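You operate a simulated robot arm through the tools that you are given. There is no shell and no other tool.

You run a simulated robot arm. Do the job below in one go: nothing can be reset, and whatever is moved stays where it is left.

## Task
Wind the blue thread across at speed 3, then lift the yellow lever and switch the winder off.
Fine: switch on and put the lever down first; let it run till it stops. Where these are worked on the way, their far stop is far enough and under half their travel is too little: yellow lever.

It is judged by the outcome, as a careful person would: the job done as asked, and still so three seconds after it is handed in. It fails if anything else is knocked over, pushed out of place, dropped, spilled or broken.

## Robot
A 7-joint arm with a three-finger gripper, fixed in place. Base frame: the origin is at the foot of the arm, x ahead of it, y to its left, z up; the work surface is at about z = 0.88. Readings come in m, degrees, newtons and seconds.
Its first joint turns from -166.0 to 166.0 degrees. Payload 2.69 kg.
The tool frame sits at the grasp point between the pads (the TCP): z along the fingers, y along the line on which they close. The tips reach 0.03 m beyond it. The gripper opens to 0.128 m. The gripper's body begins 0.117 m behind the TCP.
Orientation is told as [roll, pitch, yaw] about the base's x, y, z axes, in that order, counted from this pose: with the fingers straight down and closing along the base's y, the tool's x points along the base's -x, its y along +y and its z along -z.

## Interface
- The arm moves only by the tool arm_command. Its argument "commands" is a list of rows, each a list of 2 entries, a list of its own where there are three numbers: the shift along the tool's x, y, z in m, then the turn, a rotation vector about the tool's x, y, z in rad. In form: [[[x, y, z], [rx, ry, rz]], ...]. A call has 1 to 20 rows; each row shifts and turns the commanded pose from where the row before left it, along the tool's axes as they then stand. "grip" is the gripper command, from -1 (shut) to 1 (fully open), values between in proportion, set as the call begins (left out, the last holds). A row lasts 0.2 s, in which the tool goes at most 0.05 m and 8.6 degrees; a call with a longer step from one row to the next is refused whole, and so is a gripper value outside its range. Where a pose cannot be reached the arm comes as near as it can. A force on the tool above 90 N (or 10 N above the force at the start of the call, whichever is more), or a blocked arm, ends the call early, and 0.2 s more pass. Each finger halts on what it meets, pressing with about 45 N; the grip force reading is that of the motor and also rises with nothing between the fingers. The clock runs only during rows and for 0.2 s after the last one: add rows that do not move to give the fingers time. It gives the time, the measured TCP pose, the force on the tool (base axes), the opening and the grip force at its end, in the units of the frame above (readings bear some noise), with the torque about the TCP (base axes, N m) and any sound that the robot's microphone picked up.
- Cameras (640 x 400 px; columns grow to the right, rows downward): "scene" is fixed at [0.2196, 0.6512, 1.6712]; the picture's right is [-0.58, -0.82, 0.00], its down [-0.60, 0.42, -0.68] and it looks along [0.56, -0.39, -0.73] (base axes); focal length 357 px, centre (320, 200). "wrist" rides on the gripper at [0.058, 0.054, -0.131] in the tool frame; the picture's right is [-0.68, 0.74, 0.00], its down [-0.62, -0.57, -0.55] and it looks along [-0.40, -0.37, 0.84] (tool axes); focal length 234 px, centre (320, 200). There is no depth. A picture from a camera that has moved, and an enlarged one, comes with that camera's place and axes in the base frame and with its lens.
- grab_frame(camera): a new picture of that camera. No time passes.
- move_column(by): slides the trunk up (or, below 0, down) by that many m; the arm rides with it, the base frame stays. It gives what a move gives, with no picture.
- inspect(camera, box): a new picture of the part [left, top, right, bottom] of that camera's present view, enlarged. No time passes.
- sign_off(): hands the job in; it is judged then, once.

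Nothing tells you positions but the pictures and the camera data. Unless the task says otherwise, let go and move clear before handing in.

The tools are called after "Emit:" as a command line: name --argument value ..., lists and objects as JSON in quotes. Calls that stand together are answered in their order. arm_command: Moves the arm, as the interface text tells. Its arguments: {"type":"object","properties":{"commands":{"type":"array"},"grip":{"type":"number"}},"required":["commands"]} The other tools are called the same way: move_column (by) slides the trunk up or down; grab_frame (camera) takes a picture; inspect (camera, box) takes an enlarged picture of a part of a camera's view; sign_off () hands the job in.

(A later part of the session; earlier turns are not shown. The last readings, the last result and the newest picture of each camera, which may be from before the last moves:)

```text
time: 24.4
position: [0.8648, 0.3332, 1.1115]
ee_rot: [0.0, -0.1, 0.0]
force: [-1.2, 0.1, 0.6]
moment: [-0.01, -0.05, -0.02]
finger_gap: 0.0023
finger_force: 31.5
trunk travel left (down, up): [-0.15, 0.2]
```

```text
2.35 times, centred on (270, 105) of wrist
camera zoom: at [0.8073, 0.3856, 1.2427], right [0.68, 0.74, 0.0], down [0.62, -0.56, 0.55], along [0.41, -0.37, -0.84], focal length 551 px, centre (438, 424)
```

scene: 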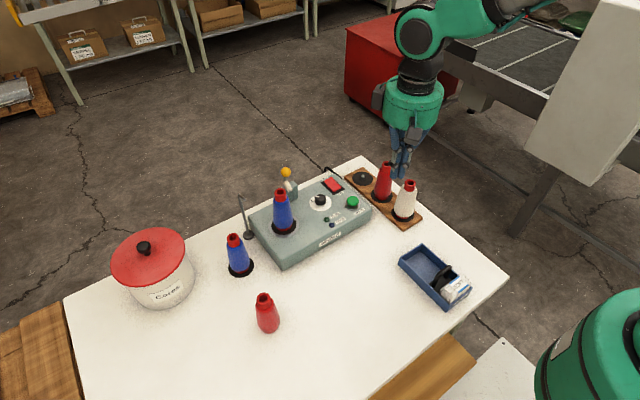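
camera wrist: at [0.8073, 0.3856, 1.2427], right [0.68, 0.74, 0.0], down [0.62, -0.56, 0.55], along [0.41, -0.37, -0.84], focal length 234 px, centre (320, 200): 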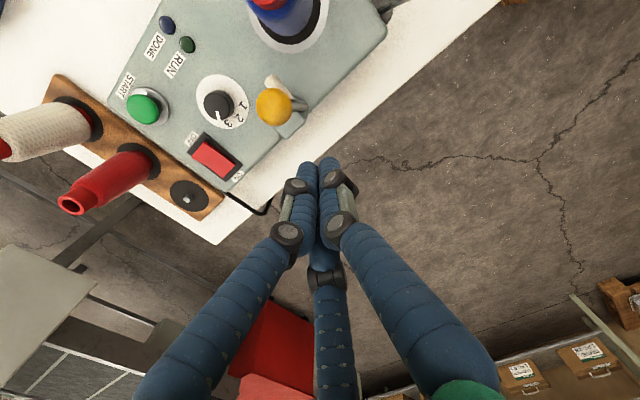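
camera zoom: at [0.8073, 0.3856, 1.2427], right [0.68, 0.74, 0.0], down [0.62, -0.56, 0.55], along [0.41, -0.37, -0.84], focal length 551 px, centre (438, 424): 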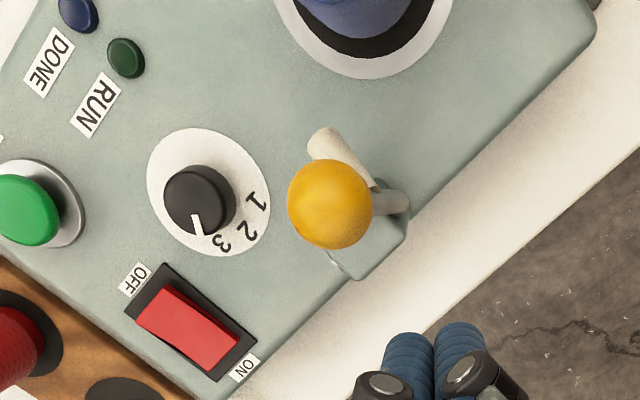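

The pivot is at about (0.834, 0.97) in x–z and the ball leans slightly toward the robot, which confirms it lowers toward −x. I'll drop behind the ball and start drawing it forward.

Emit:
arm_command --commands '[[[0, 0.002, 0.0265], [0, 0, 0]], [[0.02, 0, 0], [0, 0, 0]], [[0.01, 0, 0], [0, 0, 0]], [[0.01, 0, 0.003], [0, 0, 0]]]'

Emit:
inspect --camera "scene" --box '[230, 110, 350, 240]'

Emit:
grab_frame --camera "wrist"

```text
time: 25.4
position: [0.8259, 0.3346, 1.0836]
ee_rot: [-0.1, 0.0, 0.1]
force: [-0.2, -0.2, 0.0]
moment: [0.01, 0.0, -0.01]
finger_gap: 0.0022
finger_force: 31.3
trunk travel left (down, up): [-0.15, 0.2]
```

```text
3.08 times, centred on (290, 175) of scene
camera zoom: at [0.2196, 0.6512, 1.6712], right [-0.58, -0.82, 0.0], down [-0.6, 0.42, -0.68], along [0.56, -0.39, -0.73], focal length 1097 px, centre (412, 277)
```

zoom: 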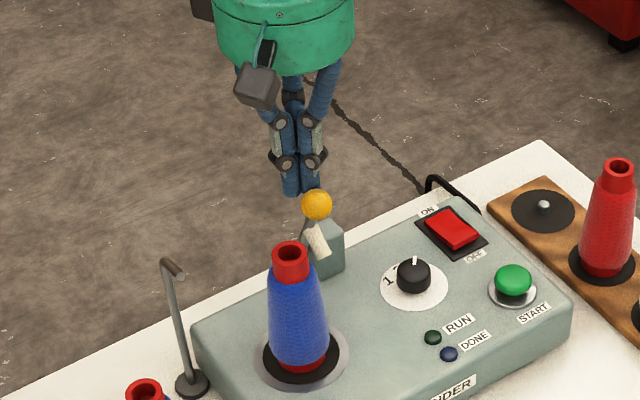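

```text
taken
camera wrist: at [0.7682, 0.388, 1.215], right [0.68, 0.74, 0.0], down [0.62, -0.56, 0.55], along [0.4, -0.37, -0.84], focal length 234 px, centre (320, 200)
```

wrist: 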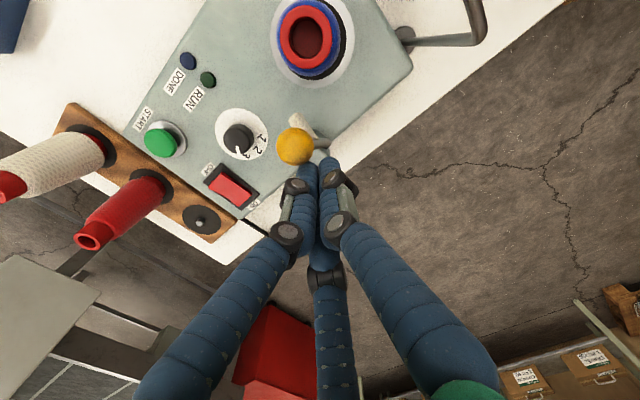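

The lever is following easily with almost no force. I'll continue along its arc.

Emit:
arm_command --commands '[[[0.01, 0, 0.004], [0, 0, 0]], [[0.012, 0, 0.007], [0, 0, 0]], [[0.012, 0, 0.009], [0, 0, 0]]]'

Emit:
inspect --camera "scene" --box '[230, 110, 350, 240]'

Emit:
inspect --camera "wrist" --box '[220, 20, 400, 200]'

```text
time: 26.2
position: [0.7914, 0.3344, 1.0622]
ee_rot: [0.0, 0.0, 0.0]
force: [-0.7, -0.2, -0.2]
moment: [-0.03, 0.04, 0.01]
finger_gap: 0.002
finger_force: 31.7
trunk travel left (down, up): [-0.15, 0.2]
```

```text
3.08 times, centred on (290, 175) of scene
camera zoom: at [0.2196, 0.6512, 1.6712], right [-0.58, -0.82, 0.0], down [-0.6, 0.42, -0.68], along [0.56, -0.39, -0.73], focal length 1097 px, centre (412, 277)
```

zoom: 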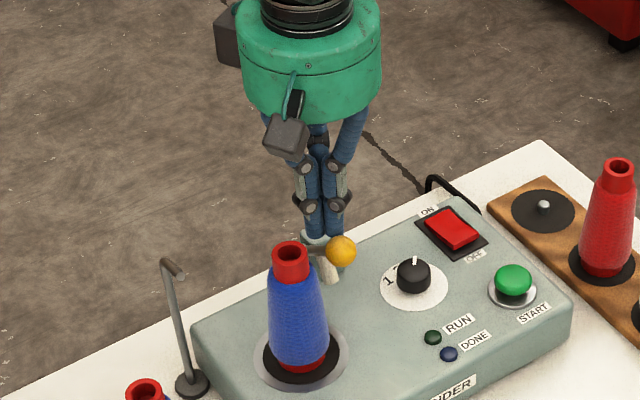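

```text
2.22 times, centred on (310, 110) of wrist
camera zoom: at [0.7341, 0.3881, 1.1944], right [0.68, 0.74, 0.0], down [0.62, -0.57, 0.55], along [0.4, -0.37, -0.84], focal length 520 px, centre (342, 400)
```

zoom: 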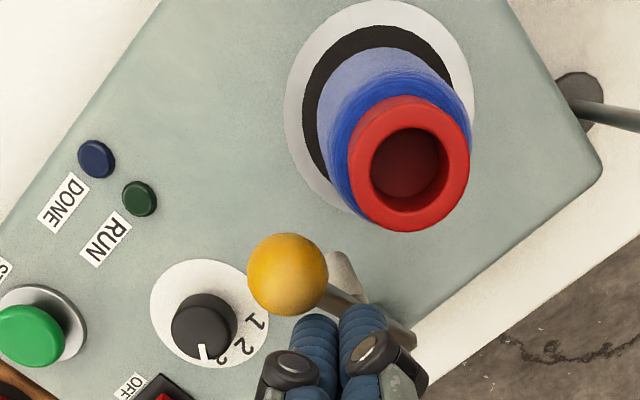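

The lever is about halfway down. I'll lift over the top of the ball and press it down the rest of the way, keeping slightly to the right to stay clear of the cone.

Emit:
arm_command --commands '[[[0.0, -0.002, -0.03], [0, 0, 0]], [[0.036, 0, 0], [0, 0, 0]], [[0.002, 0, 0.01], [0, 0, 0]]]'

Emit:
inspect --camera "scene" --box '[230, 110, 350, 240]'

Emit:
inspect --camera "wrist" --box '[220, 20, 400, 200]'

```text
time: 27.0
position: [0.7535, 0.3324, 1.0846]
ee_rot: [-0.1, -0.1, 0.1]
force: [0.5, -0.1, 1.0]
moment: [0.0, -0.07, 0.02]
finger_gap: 0.0023
finger_force: 31.8
trunk travel left (down, up): [-0.15, 0.2]
```

```text
3.08 times, centred on (290, 175) of scene
camera zoom: at [0.2196, 0.6512, 1.6712], right [-0.58, -0.82, 0.0], down [-0.6, 0.42, -0.68], along [0.56, -0.39, -0.73], focal length 1097 px, centre (412, 277)
```

zoom: 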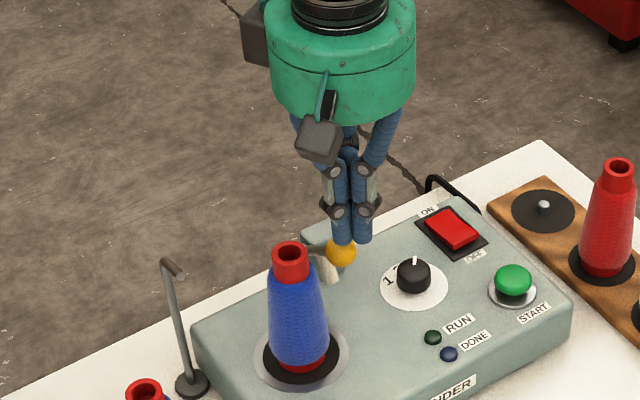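

```text
2.22 times, centred on (310, 110) of wrist
camera zoom: at [0.6956, 0.3849, 1.2167], right [0.68, 0.74, 0.0], down [0.62, -0.56, 0.55], along [0.41, -0.37, -0.84], focal length 520 px, centre (342, 400)
```

zoom: 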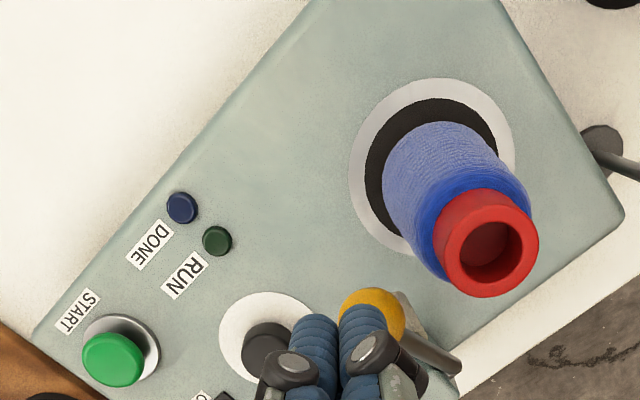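

The fingertips are just above the ball. I'll centre a little and press down in small steps.

Emit:
arm_command --commands '[[[0, 0.003, 0.005], [0, 0, 0]], [[0, 0, 0.006], [0, 0, 0]], [[0, 0, 0.006], [0, 0, 0]], [[0.001, 0, 0.006], [0, 0, 0]]]'

Emit:
inspect --camera "scene" --box '[230, 110, 350, 240]'

```text
time: 28.0
position: [0.7544, 0.3338, 1.0596]
ee_rot: [0.0, 0.0, 0.0]
force: [0.5, 0.4, 0.4]
moment: [0.0, 0.04, 0.0]
finger_gap: 0.0021
finger_force: 31.6
trunk travel left (down, up): [-0.15, 0.2]
```

```text
3.08 times, centred on (290, 175) of scene
camera zoom: at [0.2196, 0.6512, 1.6712], right [-0.58, -0.82, 0.0], down [-0.6, 0.42, -0.68], along [0.56, -0.39, -0.73], focal length 1097 px, centre (412, 277)
```

zoom: 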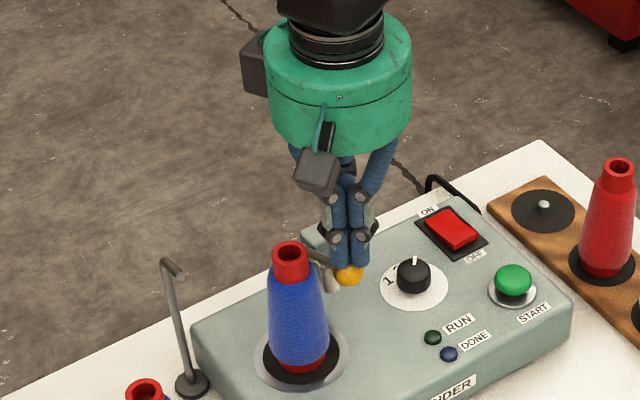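

Emit:
arm_command --commands '[[[0.003, 0, 0.006], [0, 0, 0]], [[0.003, 0, 0.006], [0, 0, 0]], [[0.003, 0, 0.006], [0, 0, 0]]]'

Emit:
inspect --camera "scene" --box '[230, 110, 350, 240]'

Emit:
inspect --camera "wrist" --box '[220, 20, 400, 200]'

```text
time: 28.8
position: [0.7449, 0.3344, 1.0407]
ee_rot: [0.1, 0.0, -0.1]
force: [0.3, 0.4, 3.7]
moment: [0.01, 0.0, -0.03]
finger_gap: 0.0059
finger_force: 31.3
trunk travel left (down, up): [-0.15, 0.2]
```

```text
3.08 times, centred on (290, 175) of scene
camera zoom: at [0.2196, 0.6512, 1.6712], right [-0.58, -0.82, 0.0], down [-0.6, 0.42, -0.68], along [0.56, -0.39, -0.73], focal length 1097 px, centre (412, 277)
```

zoom: 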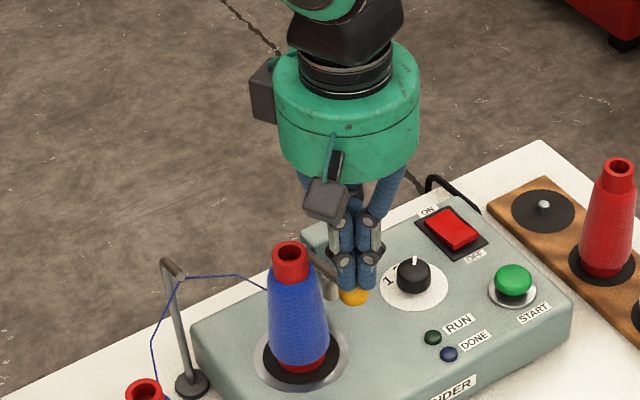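

```text
2.22 times, centred on (310, 110) of wrist
camera zoom: at [0.687, 0.3881, 1.1733], right [0.68, 0.74, 0.0], down [0.62, -0.57, 0.55], along [0.4, -0.37, -0.84], focal length 520 px, centre (342, 400)
```

zoom: 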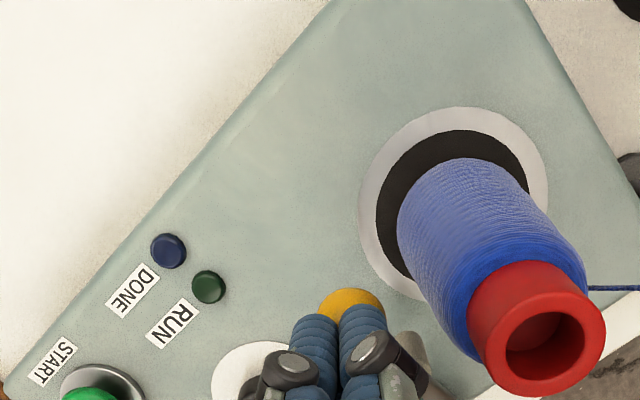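

A thread has now appeared from the feed cone through the guide to the spindle, so the lever is engaging. I'll press on gently to its far stop.

Emit:
arm_command --commands '[[[0.001, 0, 0.004], [0, 0, 0]], [[0.001, 0, 0.004], [0, 0, 0]]]'

Emit:
inspect --camera "scene" --box '[230, 110, 350, 240]'

```text
time: 29.4
position: [0.7446, 0.3344, 1.0395]
ee_rot: [0.2, -0.4, 0.0]
force: [2.0, -7.9, 42.5]
moment: [-0.11, -0.18, 0.02]
finger_gap: 0.0057
finger_force: 31.7
trunk travel left (down, up): [-0.15, 0.2]
```

```text
3.08 times, centred on (290, 175) of scene
camera zoom: at [0.2196, 0.6512, 1.6712], right [-0.58, -0.82, 0.0], down [-0.6, 0.42, -0.68], along [0.56, -0.39, -0.73], focal length 1097 px, centre (412, 277)
```

zoom: 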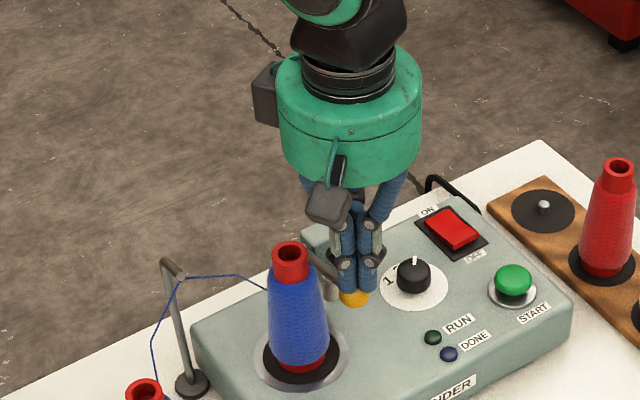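

It's against its stop. I'll lift off and check that the lever stays down, then head for START.

Emit:
arm_command --commands '[[[0, 0, -0.015], [0, 0, 0]], [[0, 0, -0.035], [0, 0, 0]], [[0, -0.04, -0.02], [0, 0, 0]], [[0.01, -0.045, 0], [0, 0, 0]], [[0.01, -0.045, 0], [0, 0, 0]], [[0.01, -0.01, 0], [0, 0, 0]]]'

Emit:
inspect --camera "scene" --box '[210, 130, 390, 260]'

Emit:
grab_frame --camera "wrist"

```text
time: 30.8
position: [0.7124, 0.1933, 1.105]
ee_rot: [-0.1, 0.0, 0.2]
force: [-0.1, -0.8, -0.2]
moment: [0.03, 0.02, -0.01]
finger_gap: 0.0021
finger_force: 31.3
trunk travel left (down, up): [-0.15, 0.2]
```

```text
3.08 times, centred on (300, 195) of scene
camera zoom: at [0.2196, 0.6512, 1.6712], right [-0.58, -0.82, 0.0], down [-0.6, 0.42, -0.68], along [0.56, -0.39, -0.73], focal length 1097 px, centre (382, 215)
```

zoom: 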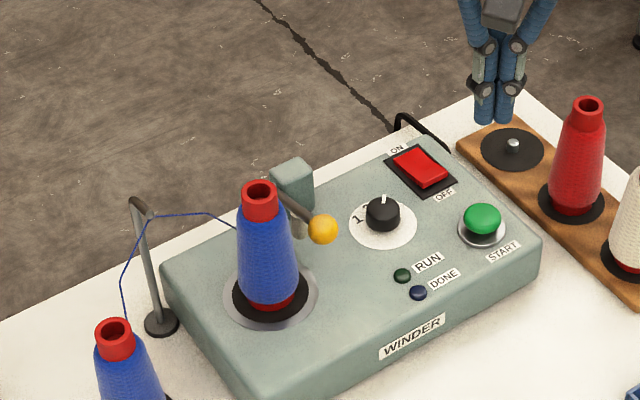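

```text
taken
camera wrist: at [0.6552, 0.2462, 1.2364], right [0.68, 0.74, 0.0], down [0.62, -0.56, 0.55], along [0.4, -0.37, -0.84], focal length 234 px, centre (320, 200)
```

wrist: 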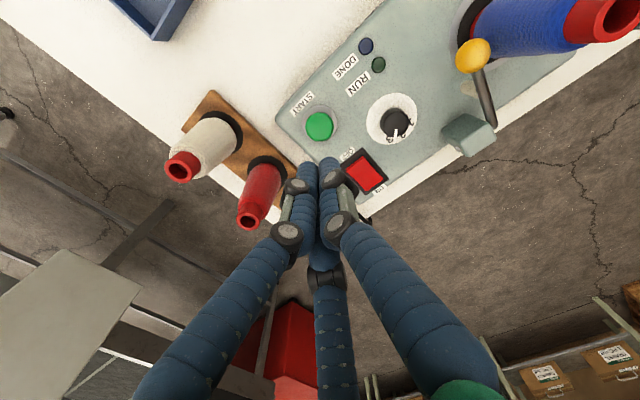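

The lever stays down and the thread is strung. I'm above START now; lowering close to it, then pressing in small steps.

Emit:
arm_command --commands '[[[0.0015, 0.001, 0.04], [0, 0, 0]], [[0, 0, 0.04], [0, 0, 0]], [[0, 0, 0.02], [0, 0, 0]], [[0, 0, 0.006], [0, 0, 0]]]'

Emit:
inspect --camera "scene" --box '[310, 160, 400, 250]'

```text
time: 31.8
position: [0.7124, 0.1952, 0.9982]
ee_rot: [0.0, 0.1, 0.0]
force: [0.5, -0.3, -0.1]
moment: [-0.01, -0.03, -0.03]
finger_gap: 0.002
finger_force: 31.2
trunk travel left (down, up): [-0.15, 0.2]
```

```text
4.44 times, centred on (355, 205) of scene
camera zoom: at [0.2196, 0.6512, 1.6712], right [-0.58, -0.82, 0.0], down [-0.6, 0.42, -0.68], along [0.56, -0.39, -0.73], focal length 1585 px, centre (164, 178)
```

zoom: 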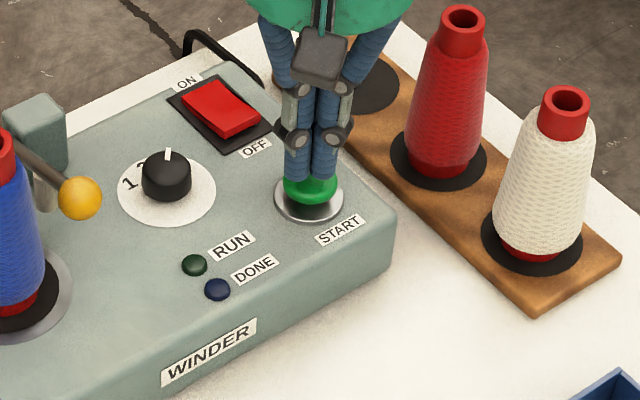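

Emit:
arm_command --commands '[[[0, 0, 0.004], [0, 0, 0]], [[0, 0, 0.003], [0, 0, 0]], [[0, 0, 0.003], [0, 0, 0]]]'

Emit:
inspect --camera "scene" --box '[310, 160, 400, 250]'

```text
time: 32.6
position: [0.7126, 0.1966, 0.988]
ee_rot: [0.0, 0.0, 0.0]
force: [-0.2, -0.7, -0.6]
moment: [-0.01, 0.01, 0.02]
finger_gap: 0.0019
finger_force: 31.1
trunk travel left (down, up): [-0.15, 0.2]
```

```text
4.44 times, centred on (355, 205) of scene
camera zoom: at [0.2196, 0.6512, 1.6712], right [-0.58, -0.82, 0.0], down [-0.6, 0.42, -0.68], along [0.56, -0.39, -0.73], focal length 1585 px, centre (164, 178)
```

zoom: 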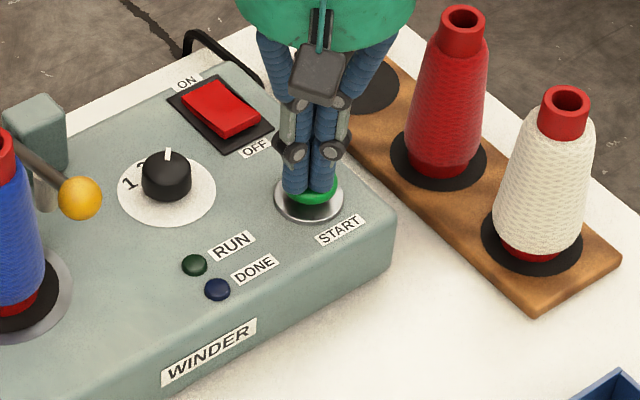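

Emit:
arm_command --commands '[[[0, 0, 0.003], [0, 0, 0]], [[0, 0, 0.003], [0, 0, 0]]]'

Emit:
inspect --camera "scene" --box '[310, 160, 400, 250]'

```text
time: 33.2
position: [0.7119, 0.1951, 0.9826]
ee_rot: [0.0, -0.1, 0.1]
force: [0.4, 1.2, 2.6]
moment: [0.03, -0.02, -0.02]
finger_gap: 0.0019
finger_force: 31.4
trunk travel left (down, up): [-0.15, 0.2]
heard: click
```

```text
4.44 times, centred on (355, 205) of scene
camera zoom: at [0.2196, 0.6512, 1.6712], right [-0.58, -0.82, 0.0], down [-0.6, 0.42, -0.68], along [0.56, -0.39, -0.73], focal length 1585 px, centre (164, 178)
```

zoom: 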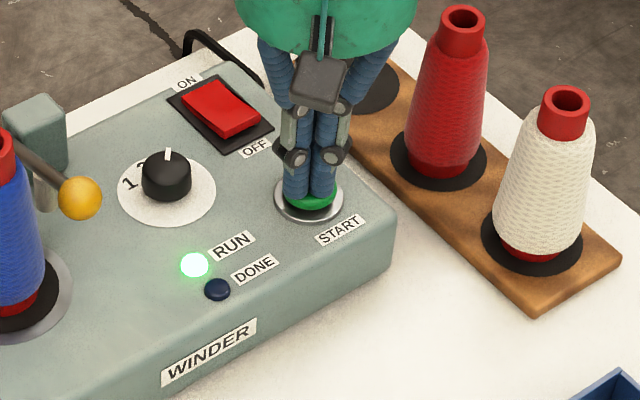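

A click, and the RUN lamp is lit. I'll lift off START and wait while it winds.

Emit:
arm_command --commands '[[[0, 0, -0.01], [0, 0, 0]], [[0, 0, -0.04], [0, 0, 0]], [[0, 0, -0.04], [0, 0, 0]], [[0, 0, -0.03], [0, 0, 0]], [[0, 0, 0], [0, 0, 0]], [[0, 0, 0], [0, 0, 0]], [[0, 0, 0], [0, 0, 0]], [[0, 0, 0], [0, 0, 0]], [[0, 0, 0], [0, 0, 0]], [[0, 0, 0], [0, 0, 0]]]'

Emit:
inspect --camera "scene" --box '[210, 150, 390, 280]'

```text
time: 35.4
position: [0.7094, 0.196, 1.1028]
ee_rot: [0.0, 0.0, 0.0]
force: [-0.3, 0.2, 0.3]
moment: [0.01, 0.01, -0.02]
finger_gap: 0.002
finger_force: 31.6
trunk travel left (down, up): [-0.15, 0.2]
```

```text
3.08 times, centred on (300, 215) of scene
camera zoom: at [0.2196, 0.6512, 1.6712], right [-0.58, -0.82, 0.0], down [-0.6, 0.42, -0.68], along [0.56, -0.39, -0.73], focal length 1097 px, centre (382, 154)
```

zoom: 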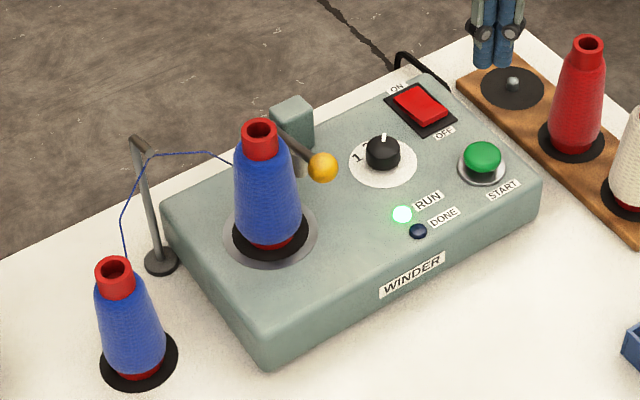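

It's winding and the spindle cone is thickening. I'll keep waiting.

Emit:
arm_command --commands '[[[0, 0, 0], [0, 0, 0]], [[0, 0, 0], [0, 0, 0]], [[0, 0, 0], [0, 0, 0]], [[0, 0, 0], [0, 0, 0]], [[0, 0, 0], [0, 0, 0]], [[0, 0, 0], [0, 0, 0]], [[0, 0, 0], [0, 0, 0]], [[0, 0, 0], [0, 0, 0]], [[0, 0, 0], [0, 0, 0]], [[0, 0, 0], [0, 0, 0]], [[0, 0, 0], [0, 0, 0]], [[0, 0, 0], [0, 0, 0]], [[0, 0, 0], [0, 0, 0]], [[0, 0, 0], [0, 0, 0]], [[0, 0, 0], [0, 0, 0]], [[0, 0, 0], [0, 0, 0]], [[0, 0, 0], [0, 0, 0]], [[0, 0, 0], [0, 0, 0]], [[0, 0, 0], [0, 0, 0]], [[0, 0, 0], [0, 0, 0]]]'

Emit:
inspect --camera "scene" --box '[210, 150, 390, 280]'

```text
time: 39.6
position: [0.7081, 0.1954, 1.1035]
ee_rot: [0.0, 0.0, 0.0]
force: [0.1, 0.0, 0.0]
moment: [-0.01, 0.0, 0.0]
finger_gap: 0.0021
finger_force: 31.1
trunk travel left (down, up): [-0.15, 0.2]
```

```text
3.08 times, centred on (300, 215) of scene
camera zoom: at [0.2196, 0.6512, 1.6712], right [-0.58, -0.82, 0.0], down [-0.6, 0.42, -0.68], along [0.56, -0.39, -0.73], focal length 1097 px, centre (382, 154)
```

zoom: 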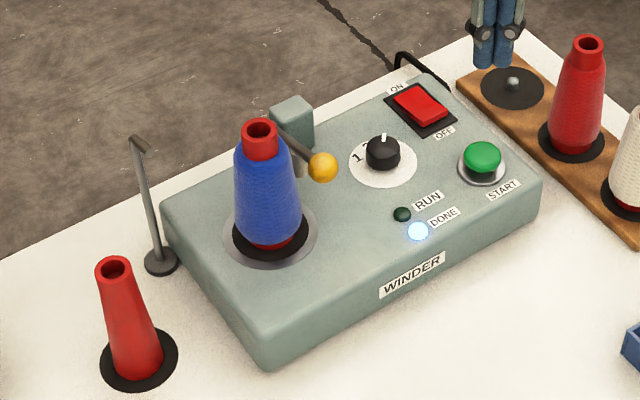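

The DONE lamp is lit and the feed cone is bare, so the thread is wound across. To lift the lever I'll tilt the tool about 45°, slide the fingertips beneath the ball from the front, and raise it along its arc. First I back off and tilt.

Emit:
arm_command --commands '[[[0.0216, 0.0272, -0.0033], [0, 0, 0]], [[0.0216, 0.0272, -0.0033], [0, 0, 0]], [[0.0216, 0.0272, -0.0033], [0, 0, 0]], [[0.0216, 0.0272, -0.0033], [0, 0, 0]], [[0.0216, 0.0265, -0.0033], [0, 0, 0]], [[0, 0, 0], [0, -0.1309, 0]], [[0, 0, 0], [0, -0.1309, 0]], [[0, 0, 0], [0, -0.1309, 0]], [[0, 0, 0], [0, -0.1309, 0]], [[0, 0, 0], [0, -0.1309, 0]], [[0, 0, 0], [0, -0.1309, 0]]]'

Emit:
grab_frame --camera "wrist"

Emit:
grab_frame --camera "scene"

```text
time: 42.0
position: [0.6047, 0.3304, 1.1173]
ee_rot: [0.2, -45.0, 0.0]
force: [1.2, 0.8, 0.6]
moment: [-0.01, 0.05, 0.01]
finger_gap: 0.0022
finger_force: 31.7
trunk travel left (down, up): [-0.15, 0.2]
```

```text
taken
camera wrist: at [0.471, 0.3845, 1.1691], right [0.48, 0.74, 0.48], down [0.05, -0.57, 0.82], along [0.88, -0.37, -0.31], focal length 234 px, centre (320, 200)
```

wrist: 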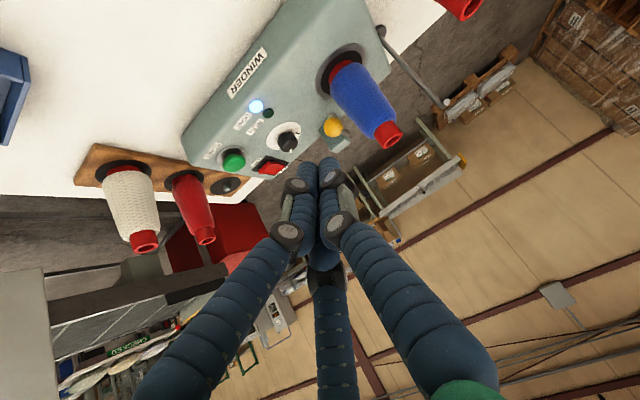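

```text
taken
```

scene: 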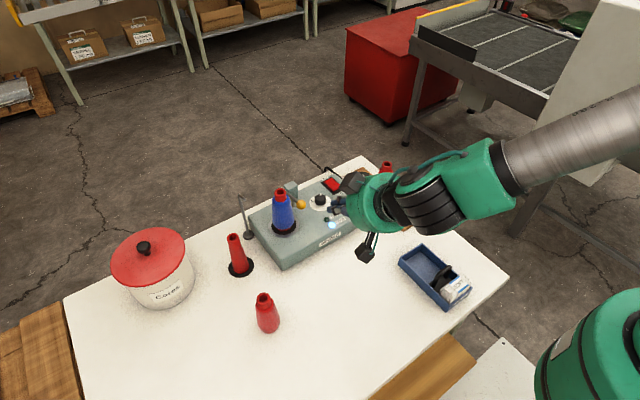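

Emit:
inspect --camera "wrist" --box '[260, 60, 420, 200]'

Emit:
inspect --camera "scene" --box '[250, 160, 370, 250]'

```text
2.86 times, centred on (340, 130) of wrist
camera zoom: at [0.471, 0.3845, 1.1691], right [0.48, 0.74, 0.48], down [0.05, -0.57, 0.82], along [0.88, -0.37, -0.31], focal length 669 px, centre (263, 400)
```

zoom: 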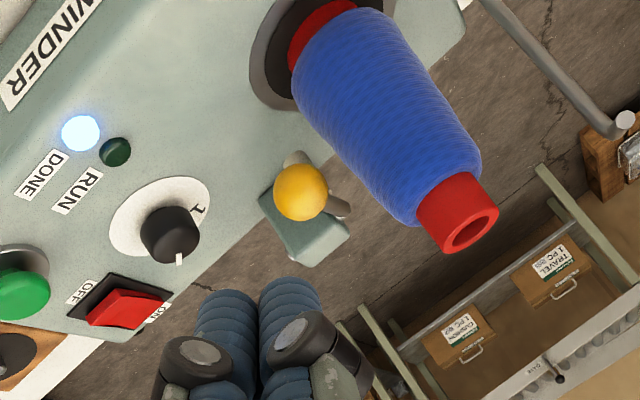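

```text
4.44 times, centred on (310, 205) of scene
camera zoom: at [0.2196, 0.6512, 1.6712], right [-0.58, -0.82, 0.0], down [-0.6, 0.42, -0.68], along [0.56, -0.39, -0.73], focal length 1585 px, centre (364, 178)
```

zoom: 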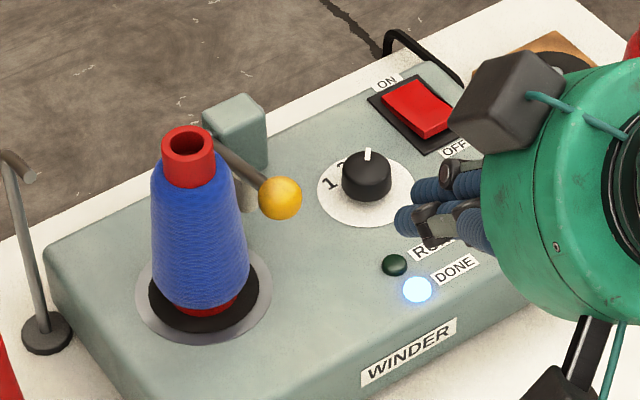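

The ball is at about (0.746, 0.339, 1.002). I'll line the fingertips up to slide under it.

Emit:
arm_command --commands '[[[0.0106, 0.0016, 0.028], [0, 0, 0]], [[0, 0, 0.04], [0, 0, 0]], [[0, 0, 0.0406], [0, 0, 0]]]'

Emit:
inspect --camera "wrist" --box '[240, 60, 420, 220]'

Emit:
inspect --camera "scene" --box '[250, 160, 370, 250]'

```text
time: 42.8
position: [0.674, 0.3348, 1.0331]
ee_rot: [0.0, -45.1, 0.1]
force: [-0.7, -0.4, 0.5]
moment: [0.0, 0.03, 0.0]
finger_gap: 0.0019
finger_force: 31.9
trunk travel left (down, up): [-0.15, 0.2]
```

```text
2.50 times, centred on (330, 140) of wrist
camera zoom: at [0.5406, 0.389, 1.0839], right [0.48, 0.74, 0.48], down [0.05, -0.57, 0.82], along [0.88, -0.37, -0.31], focal length 585 px, centre (295, 350)
```

zoom: 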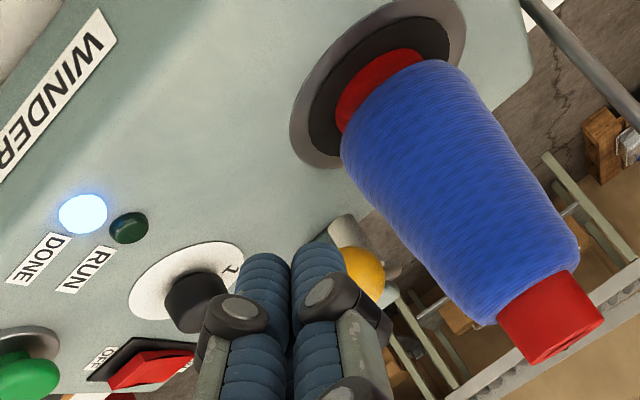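

```text
4.44 times, centred on (310, 205) of scene
camera zoom: at [0.2196, 0.6512, 1.6712], right [-0.58, -0.82, 0.0], down [-0.6, 0.42, -0.68], along [0.56, -0.39, -0.73], focal length 1585 px, centre (364, 178)
```

zoom: 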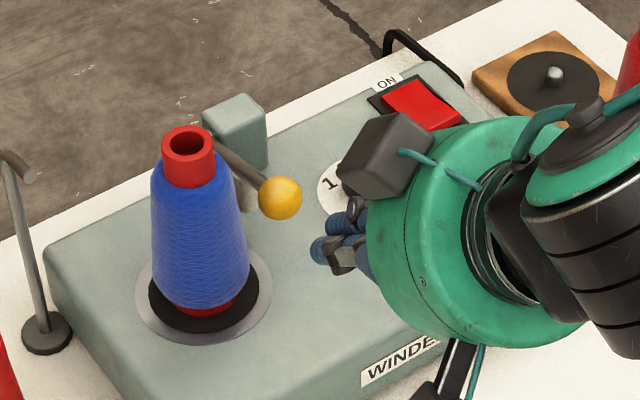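

The path under the ball looks clear. Sliding the fingertips in beneath it now.

Emit:
arm_command --commands '[[[0, -0.0015, 0.03], [0, 0, 0]], [[0, 0, 0.03], [0, 0, 0]], [[0, 0, 0.015], [0, 0, 0]]]'

Emit:
inspect --camera "wrist" --box '[240, 60, 420, 220]'

Emit:
inspect --camera "scene" --box '[250, 160, 370, 250]'

```text
time: 43.6
position: [0.7283, 0.3345, 0.9787]
ee_rot: [-0.1, -45.1, 0.1]
force: [-0.3, -0.7, 0.2]
moment: [-0.02, 0.03, 0.01]
finger_gap: 0.0022
finger_force: 31.1
trunk travel left (down, up): [-0.15, 0.2]
```

```text
2.50 times, centred on (330, 140) of wrist
camera zoom: at [0.5947, 0.3867, 1.0308], right [0.48, 0.74, 0.48], down [0.05, -0.57, 0.82], along [0.88, -0.37, -0.31], focal length 585 px, centre (295, 350)
```

zoom: 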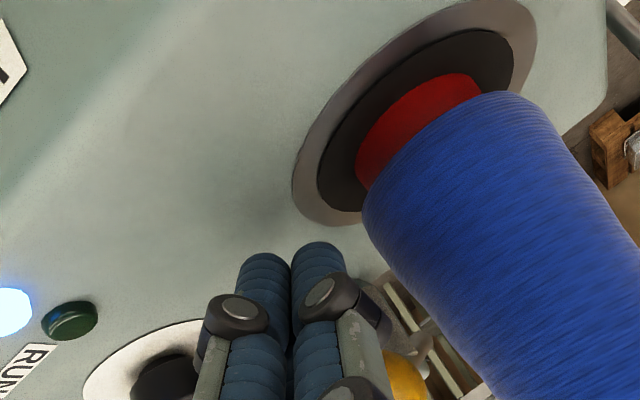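

```text
4.44 times, centred on (310, 205) of scene
camera zoom: at [0.2196, 0.6512, 1.6712], right [-0.58, -0.82, 0.0], down [-0.6, 0.42, -0.68], along [0.56, -0.39, -0.73], focal length 1585 px, centre (364, 178)
```

zoom: 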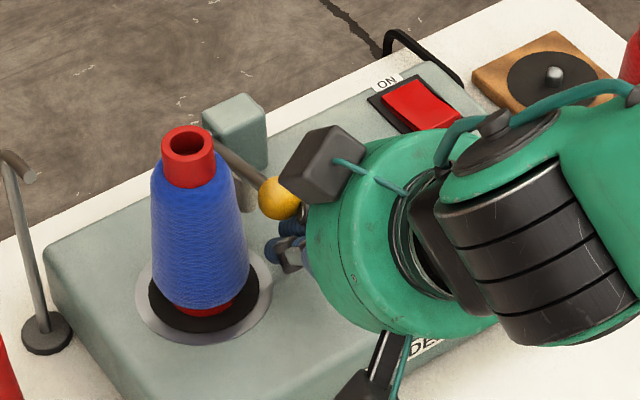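

The fingertips are under the ball with no contact yet. I'll lift along the lever's arc, starting gently.

Emit:
arm_command --commands '[[[-0.004, -0.001, 0], [0, 0, 0]], [[-0.01, 0, -0.004], [0, 0, 0]], [[-0.01, 0, -0.004], [0, 0, 0]]]'

Emit:
inspect --camera "scene" --box '[250, 140, 370, 250]'

Emit:
grab_frame --camera "wrist"

```text
time: 44.4
position: [0.739, 0.3307, 1.0032]
ee_rot: [0.0, -45.0, 0.0]
force: [-0.4, -0.4, 0.0]
moment: [0.01, -0.01, -0.02]
finger_gap: 0.0022
finger_force: 30.9
trunk travel left (down, up): [-0.15, 0.2]
```

```text
3.64 times, centred on (310, 195) of scene
camera zoom: at [0.2196, 0.6512, 1.6712], right [-0.58, -0.82, 0.0], down [-0.6, 0.42, -0.68], along [0.56, -0.39, -0.73], focal length 1297 px, centre (356, 218)
```

zoom: 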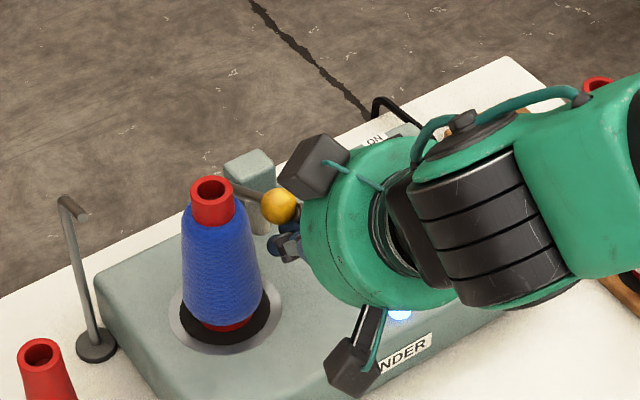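

```text
taken
camera wrist: at [0.6053, 0.3848, 1.0547], right [0.48, 0.74, 0.48], down [0.05, -0.57, 0.82], along [0.88, -0.37, -0.31], focal length 234 px, centre (320, 200)
```

wrist: 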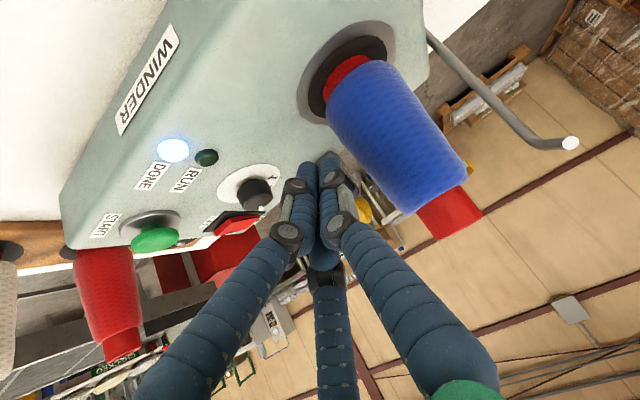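

The ball is rising with the fingers. I'll centre slightly and continue along the arc.

Emit:
arm_command --commands '[[[-0.012, 0.003, -0.002], [0, 0, 0]], [[-0.012, 0, -0.001], [0, 0, 0]], [[-0.012, 0, 0.001], [0, 0, 0]]]'

Emit:
inspect --camera "scene" --box '[250, 140, 370, 250]'

Emit:
grab_frame --camera "wrist"

```text
time: 45.2
position: [0.7625, 0.334, 1.0322]
ee_rot: [-0.1, -45.0, 0.1]
force: [0.1, -0.1, 0.6]
moment: [-0.05, 0.01, 0.01]
finger_gap: 0.0021
finger_force: 31.7
trunk travel left (down, up): [-0.15, 0.2]
```

```text
3.64 times, centred on (310, 195) of scene
camera zoom: at [0.2196, 0.6512, 1.6712], right [-0.58, -0.82, 0.0], down [-0.6, 0.42, -0.68], along [0.56, -0.39, -0.73], focal length 1297 px, centre (356, 218)
```

zoom: 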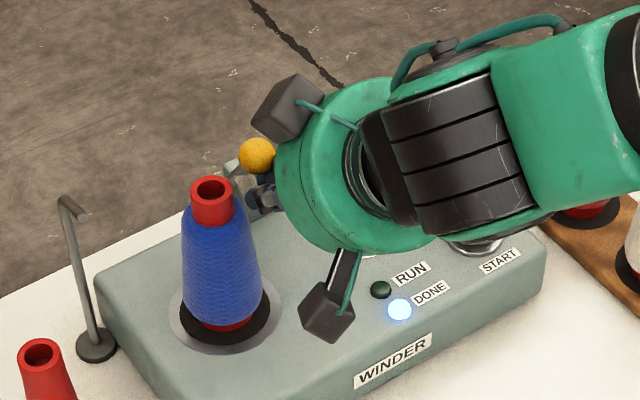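

```text
taken
camera wrist: at [0.6283, 0.3865, 1.0837], right [0.48, 0.74, 0.48], down [0.05, -0.57, 0.82], along [0.88, -0.37, -0.31], focal length 234 px, centre (320, 200)
```

wrist: 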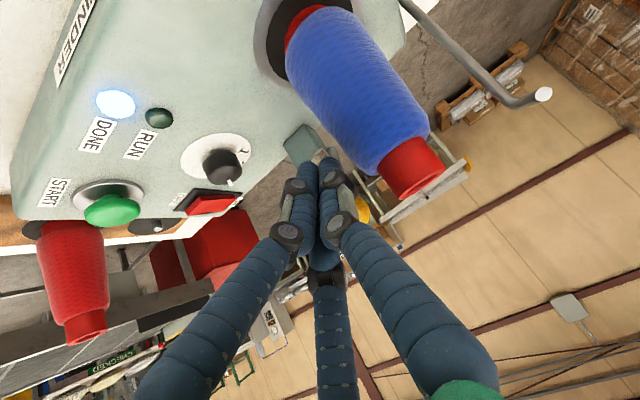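

The lever is about two thirds up. I'll push on toward its upper stop.

Emit:
arm_command --commands '[[[-0.01, 0, 0.003], [0, 0, 0]], [[-0.01, 0, 0.0045], [0, 0, 0]]]'

Emit:
inspect --camera "scene" --box '[250, 120, 370, 250]'

Emit:
inspect --camera "wrist" --box '[240, 80, 420, 240]'

```text
time: 45.8
position: [0.7791, 0.3349, 1.0415]
ee_rot: [0.2, -45.1, -0.1]
force: [-12.8, -4.6, 10.6]
moment: [0.06, 0.29, -0.23]
finger_gap: 0.0021
finger_force: 31.9
trunk travel left (down, up): [-0.15, 0.2]
```

```text
3.08 times, centred on (310, 185) of scene
camera zoom: at [0.2196, 0.6512, 1.6712], right [-0.58, -0.82, 0.0], down [-0.6, 0.42, -0.68], along [0.56, -0.39, -0.73], focal length 1097 px, centre (351, 246)
```

zoom: 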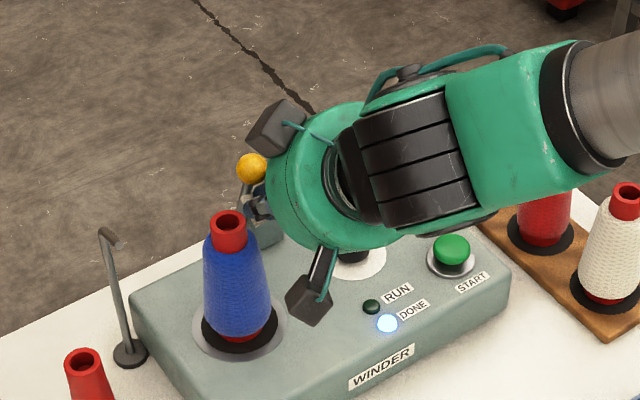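

```text
2.50 times, centred on (330, 160) of wrist
camera zoom: at [0.6471, 0.3873, 1.0931], right [0.48, 0.74, 0.48], down [0.05, -0.57, 0.82], along [0.88, -0.37, -0.3], focal length 585 px, centre (295, 300)
```

zoom: 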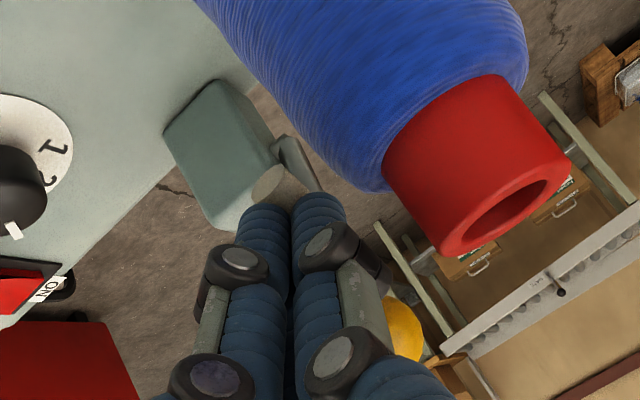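

The fingertip has run against the white pad rather than the ball. I'll draw back about 12 mm along the fingers so only the ball is pushed, then finish the lift.

Emit:
arm_command --commands '[[[0.002, 0, -0.007], [0, 0, 0]], [[0, 0, -0.007], [0, 0, 0]]]'

Emit:
arm_command --commands '[[[-0.005, 0, 0.001], [0, 0, 0]], [[-0.005, 0, 0.002], [0, 0, 0]]]'

Emit:
inspect --camera "scene" --box '[250, 120, 370, 250]'

```text
time: 46.4
position: [0.7699, 0.3332, 1.0485]
ee_rot: [0.1, -45.0, 0.1]
force: [-1.2, -0.3, -0.3]
moment: [0.02, -0.02, 0.0]
finger_gap: 0.0019
finger_force: 31.1
trunk travel left (down, up): [-0.15, 0.2]
```

```text
time: 47.0
position: [0.7797, 0.3324, 1.0541]
ee_rot: [0.0, -45.0, 0.1]
force: [0.0, 0.6, -0.2]
moment: [0.02, 0.02, 0.01]
finger_gap: 0.0019
finger_force: 31.3
trunk travel left (down, up): [-0.15, 0.2]
```

```text
3.08 times, centred on (310, 185) of scene
camera zoom: at [0.2196, 0.6512, 1.6712], right [-0.58, -0.82, 0.0], down [-0.6, 0.42, -0.68], along [0.56, -0.39, -0.73], focal length 1097 px, centre (351, 246)
```

zoom: 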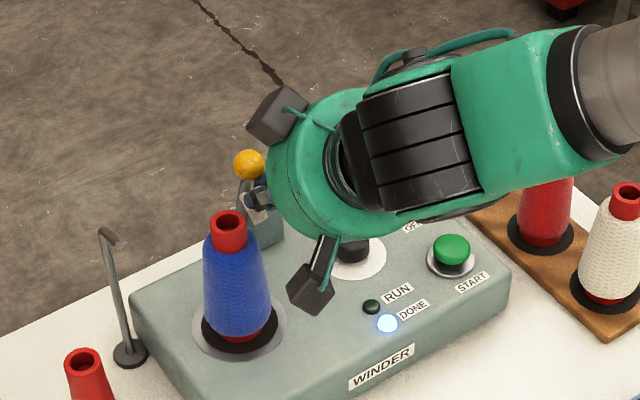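

Emit:
arm_command --commands '[[[-0.004, 0, 0.002], [0, 0, 0]], [[-0.003, 0, 0.0015], [0, 0, 0]]]'

Emit:
inspect --camera "scene" --box '[250, 120, 370, 250]'

```text
time: 47.6
position: [0.7857, 0.3322, 1.0537]
ee_rot: [-0.1, -44.9, -0.1]
force: [-7.8, -4.7, -2.8]
moment: [-0.02, 0.1, -0.12]
finger_gap: 0.0021
finger_force: 31.1
trunk travel left (down, up): [-0.15, 0.2]
```

```text
3.08 times, centred on (310, 185) of scene
camera zoom: at [0.2196, 0.6512, 1.6712], right [-0.58, -0.82, 0.0], down [-0.6, 0.42, -0.68], along [0.56, -0.39, -0.73], focal length 1097 px, centre (351, 246)
```

zoom: 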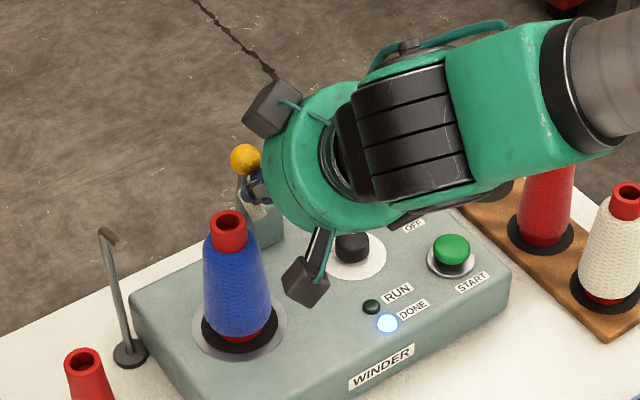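

The ball is back where it started with the lever firmly on its upper stop. I'll withdraw, set the tool upright and go to the OFF end of the rocker.

Emit:
arm_command --commands '[[[0.003, 0, -0.02], [0, 0, 0]], [[0, 0, -0.05], [0, 0, 0]], [[0, -0.02, -0.045], [0, 0, 0]], [[0, -0.03, 0], [0, 0.1309, 0]], [[0, -0.03, 0], [0, 0.1309, 0]], [[0, -0.03, 0], [0, 0.1309, 0]], [[0, -0.03, 0], [0, 0.1309, 0]], [[0, 0, 0], [0, 0.1309, 0]], [[0, 0, 0], [0, 0.1309, 0]]]'

Emit:
grab_frame --camera "wrist"

Emit:
inspect --camera "scene" --box '[210, 120, 390, 260]'

```text
time: 49.6
position: [0.7024, 0.1944, 1.1342]
ee_rot: [-0.1, 0.1, 0.1]
force: [-1.1, 0.0, -0.7]
moment: [-0.01, -0.01, 0.02]
finger_gap: 0.0019
finger_force: 32.1
trunk travel left (down, up): [-0.15, 0.2]
```

```text
taken
camera wrist: at [0.6455, 0.2477, 1.2667], right [0.68, 0.74, 0.0], down [0.62, -0.56, 0.55], along [0.4, -0.37, -0.84], focal length 234 px, centre (320, 200)
```

wrist: 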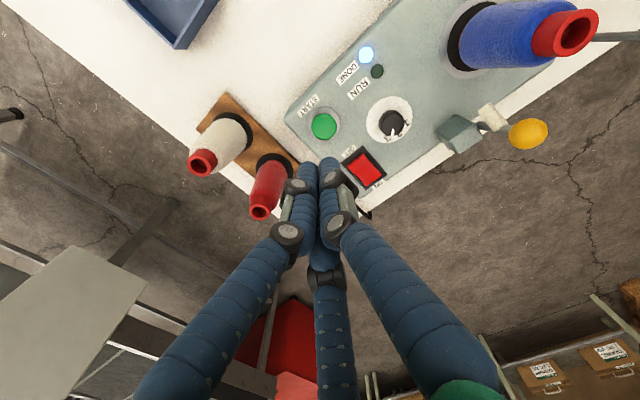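

```text
2.86 times, centred on (300, 190) of scene
camera zoom: at [0.2196, 0.6512, 1.6712], right [-0.58, -0.82, 0.0], down [-0.6, 0.42, -0.68], along [0.56, -0.39, -0.73], focal length 1019 px, centre (377, 229)
```

zoom: 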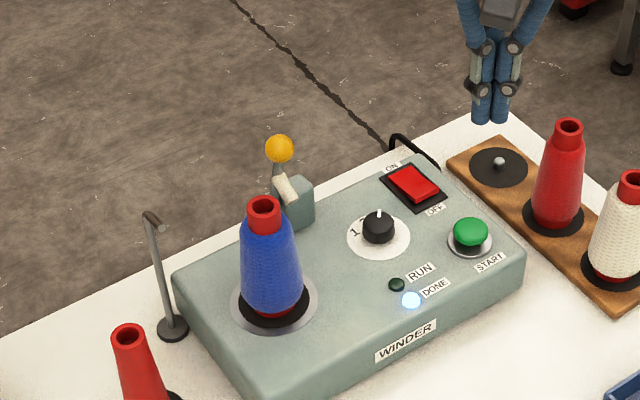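

The lever stays up. I'll move over the rocker's OFF end at about (0.788, 0.193) and come down.

Emit:
arm_command --commands '[[[-0.043, -0.0005, 0], [0, 0, 0]], [[-0.043, -0.0005, 0], [0, 0, 0]], [[0, 0, 0.045], [0, 0, 0]], [[0, 0, 0.045], [0, 0, 0]], [[0, 0, 0.045], [0, 0, 0]]]'

Emit:
inspect --camera "scene" --box '[300, 150, 380, 220]'

Emit:
inspect --camera "wrist" --box '[250, 90, 410, 220]'

```text
time: 50.8
position: [0.7915, 0.1958, 0.9964]
ee_rot: [0.0, 0.0, 0.1]
force: [0.1, 0.5, 0.2]
moment: [0.02, 0.0, -0.01]
finger_gap: 0.0022
finger_force: 32.0
trunk travel left (down, up): [-0.15, 0.2]
```

```text
5.71 times, centred on (340, 185) of scene
camera zoom: at [0.2196, 0.6512, 1.6712], right [-0.58, -0.82, 0.0], down [-0.6, 0.42, -0.68], along [0.56, -0.39, -0.73], focal length 2037 px, centre (206, 286)
```

zoom: 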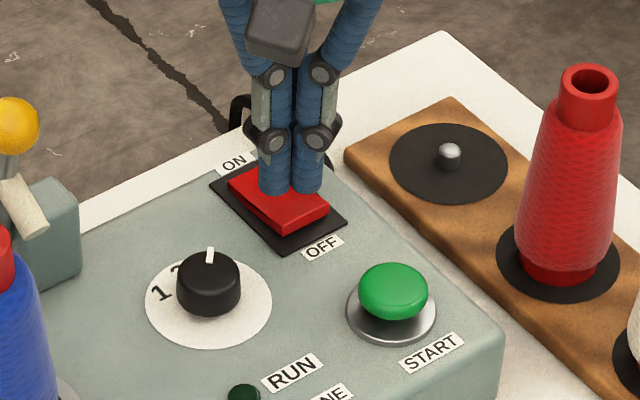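

```text
3.08 times, centred on (330, 155) of wrist
camera zoom: at [0.7338, 0.2494, 1.1286], right [0.68, 0.74, 0.0], down [0.62, -0.57, 0.55], along [0.4, -0.37, -0.84], focal length 720 px, centre (289, 338)
```

zoom: 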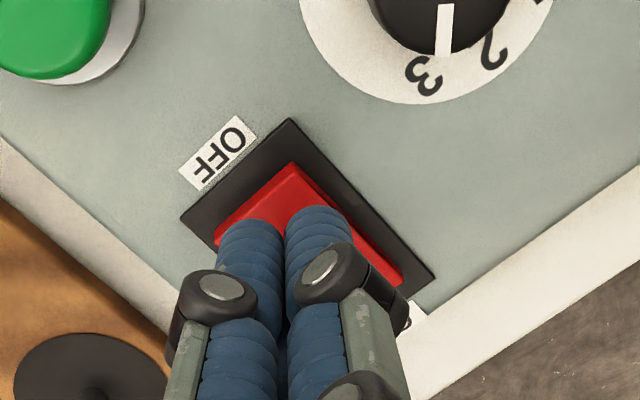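

I'll shift 4 mm nearer the OFF edge and press down in small steps.

Emit:
arm_command --commands '[[[0.005, -0.0015, 0.004], [0, 0, 0]], [[0, 0, 0.004], [0, 0, 0]], [[0, 0, 0.004], [0, 0, 0]]]'

Emit:
arm_command --commands '[[[0, 0, 0.003], [0, 0, 0]], [[0, 0, 0.003], [0, 0, 0]]]'

Emit:
inspect --camera "scene" --box '[300, 150, 380, 220]'

```text
time: 51.6
position: [0.7854, 0.1935, 0.9869]
ee_rot: [0.0, 0.0, -0.1]
force: [0.0, -0.3, 0.2]
moment: [-0.01, 0.0, 0.0]
finger_gap: 0.0021
finger_force: 31.4
trunk travel left (down, up): [-0.15, 0.2]
```

```text
time: 52.2
position: [0.7847, 0.1931, 0.9794]
ee_rot: [0.1, 0.0, 0.0]
force: [0.2, -0.2, -0.7]
moment: [-0.02, 0.03, 0.04]
finger_gap: 0.0021
finger_force: 31.2
trunk travel left (down, up): [-0.15, 0.2]
```

```text
5.71 times, centred on (340, 185) of scene
camera zoom: at [0.2196, 0.6512, 1.6712], right [-0.58, -0.82, 0.0], down [-0.6, 0.42, -0.68], along [0.56, -0.39, -0.73], focal length 2037 px, centre (206, 286)
```

zoom: 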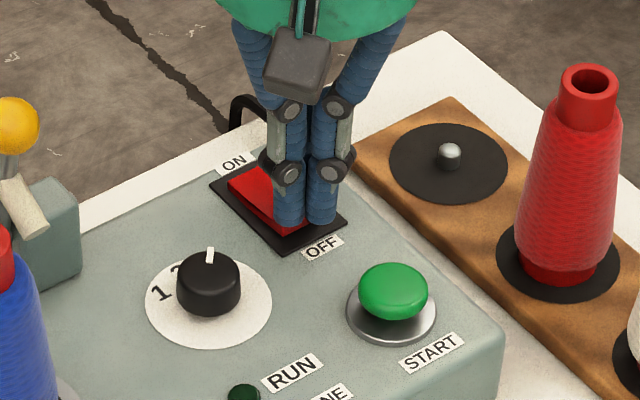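

Emit:
arm_command --commands '[[[0, 0, 0.003], [0, 0, 0]], [[0, 0, 0.003], [0, 0, 0]]]'

Emit:
inspect --camera "scene" --box '[300, 165, 380, 245]'

```text
time: 52.8
position: [0.7836, 0.1921, 0.9751]
ee_rot: [0.0, -0.1, 0.1]
force: [-2.1, 2.1, 6.6]
moment: [-0.01, -0.07, 0.01]
finger_gap: 0.0023
finger_force: 31.4
trunk travel left (down, up): [-0.15, 0.2]
```

```text
5.00 times, centred on (340, 205) of scene
camera zoom: at [0.2196, 0.6512, 1.6712], right [-0.58, -0.82, 0.0], down [-0.6, 0.42, -0.68], along [0.56, -0.39, -0.73], focal length 1783 px, centre (220, 175)
```

zoom: 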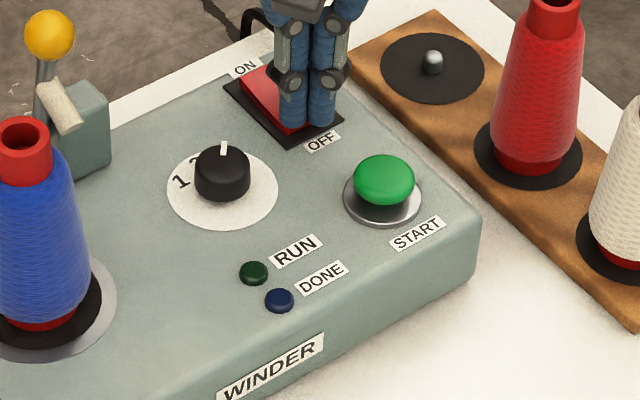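

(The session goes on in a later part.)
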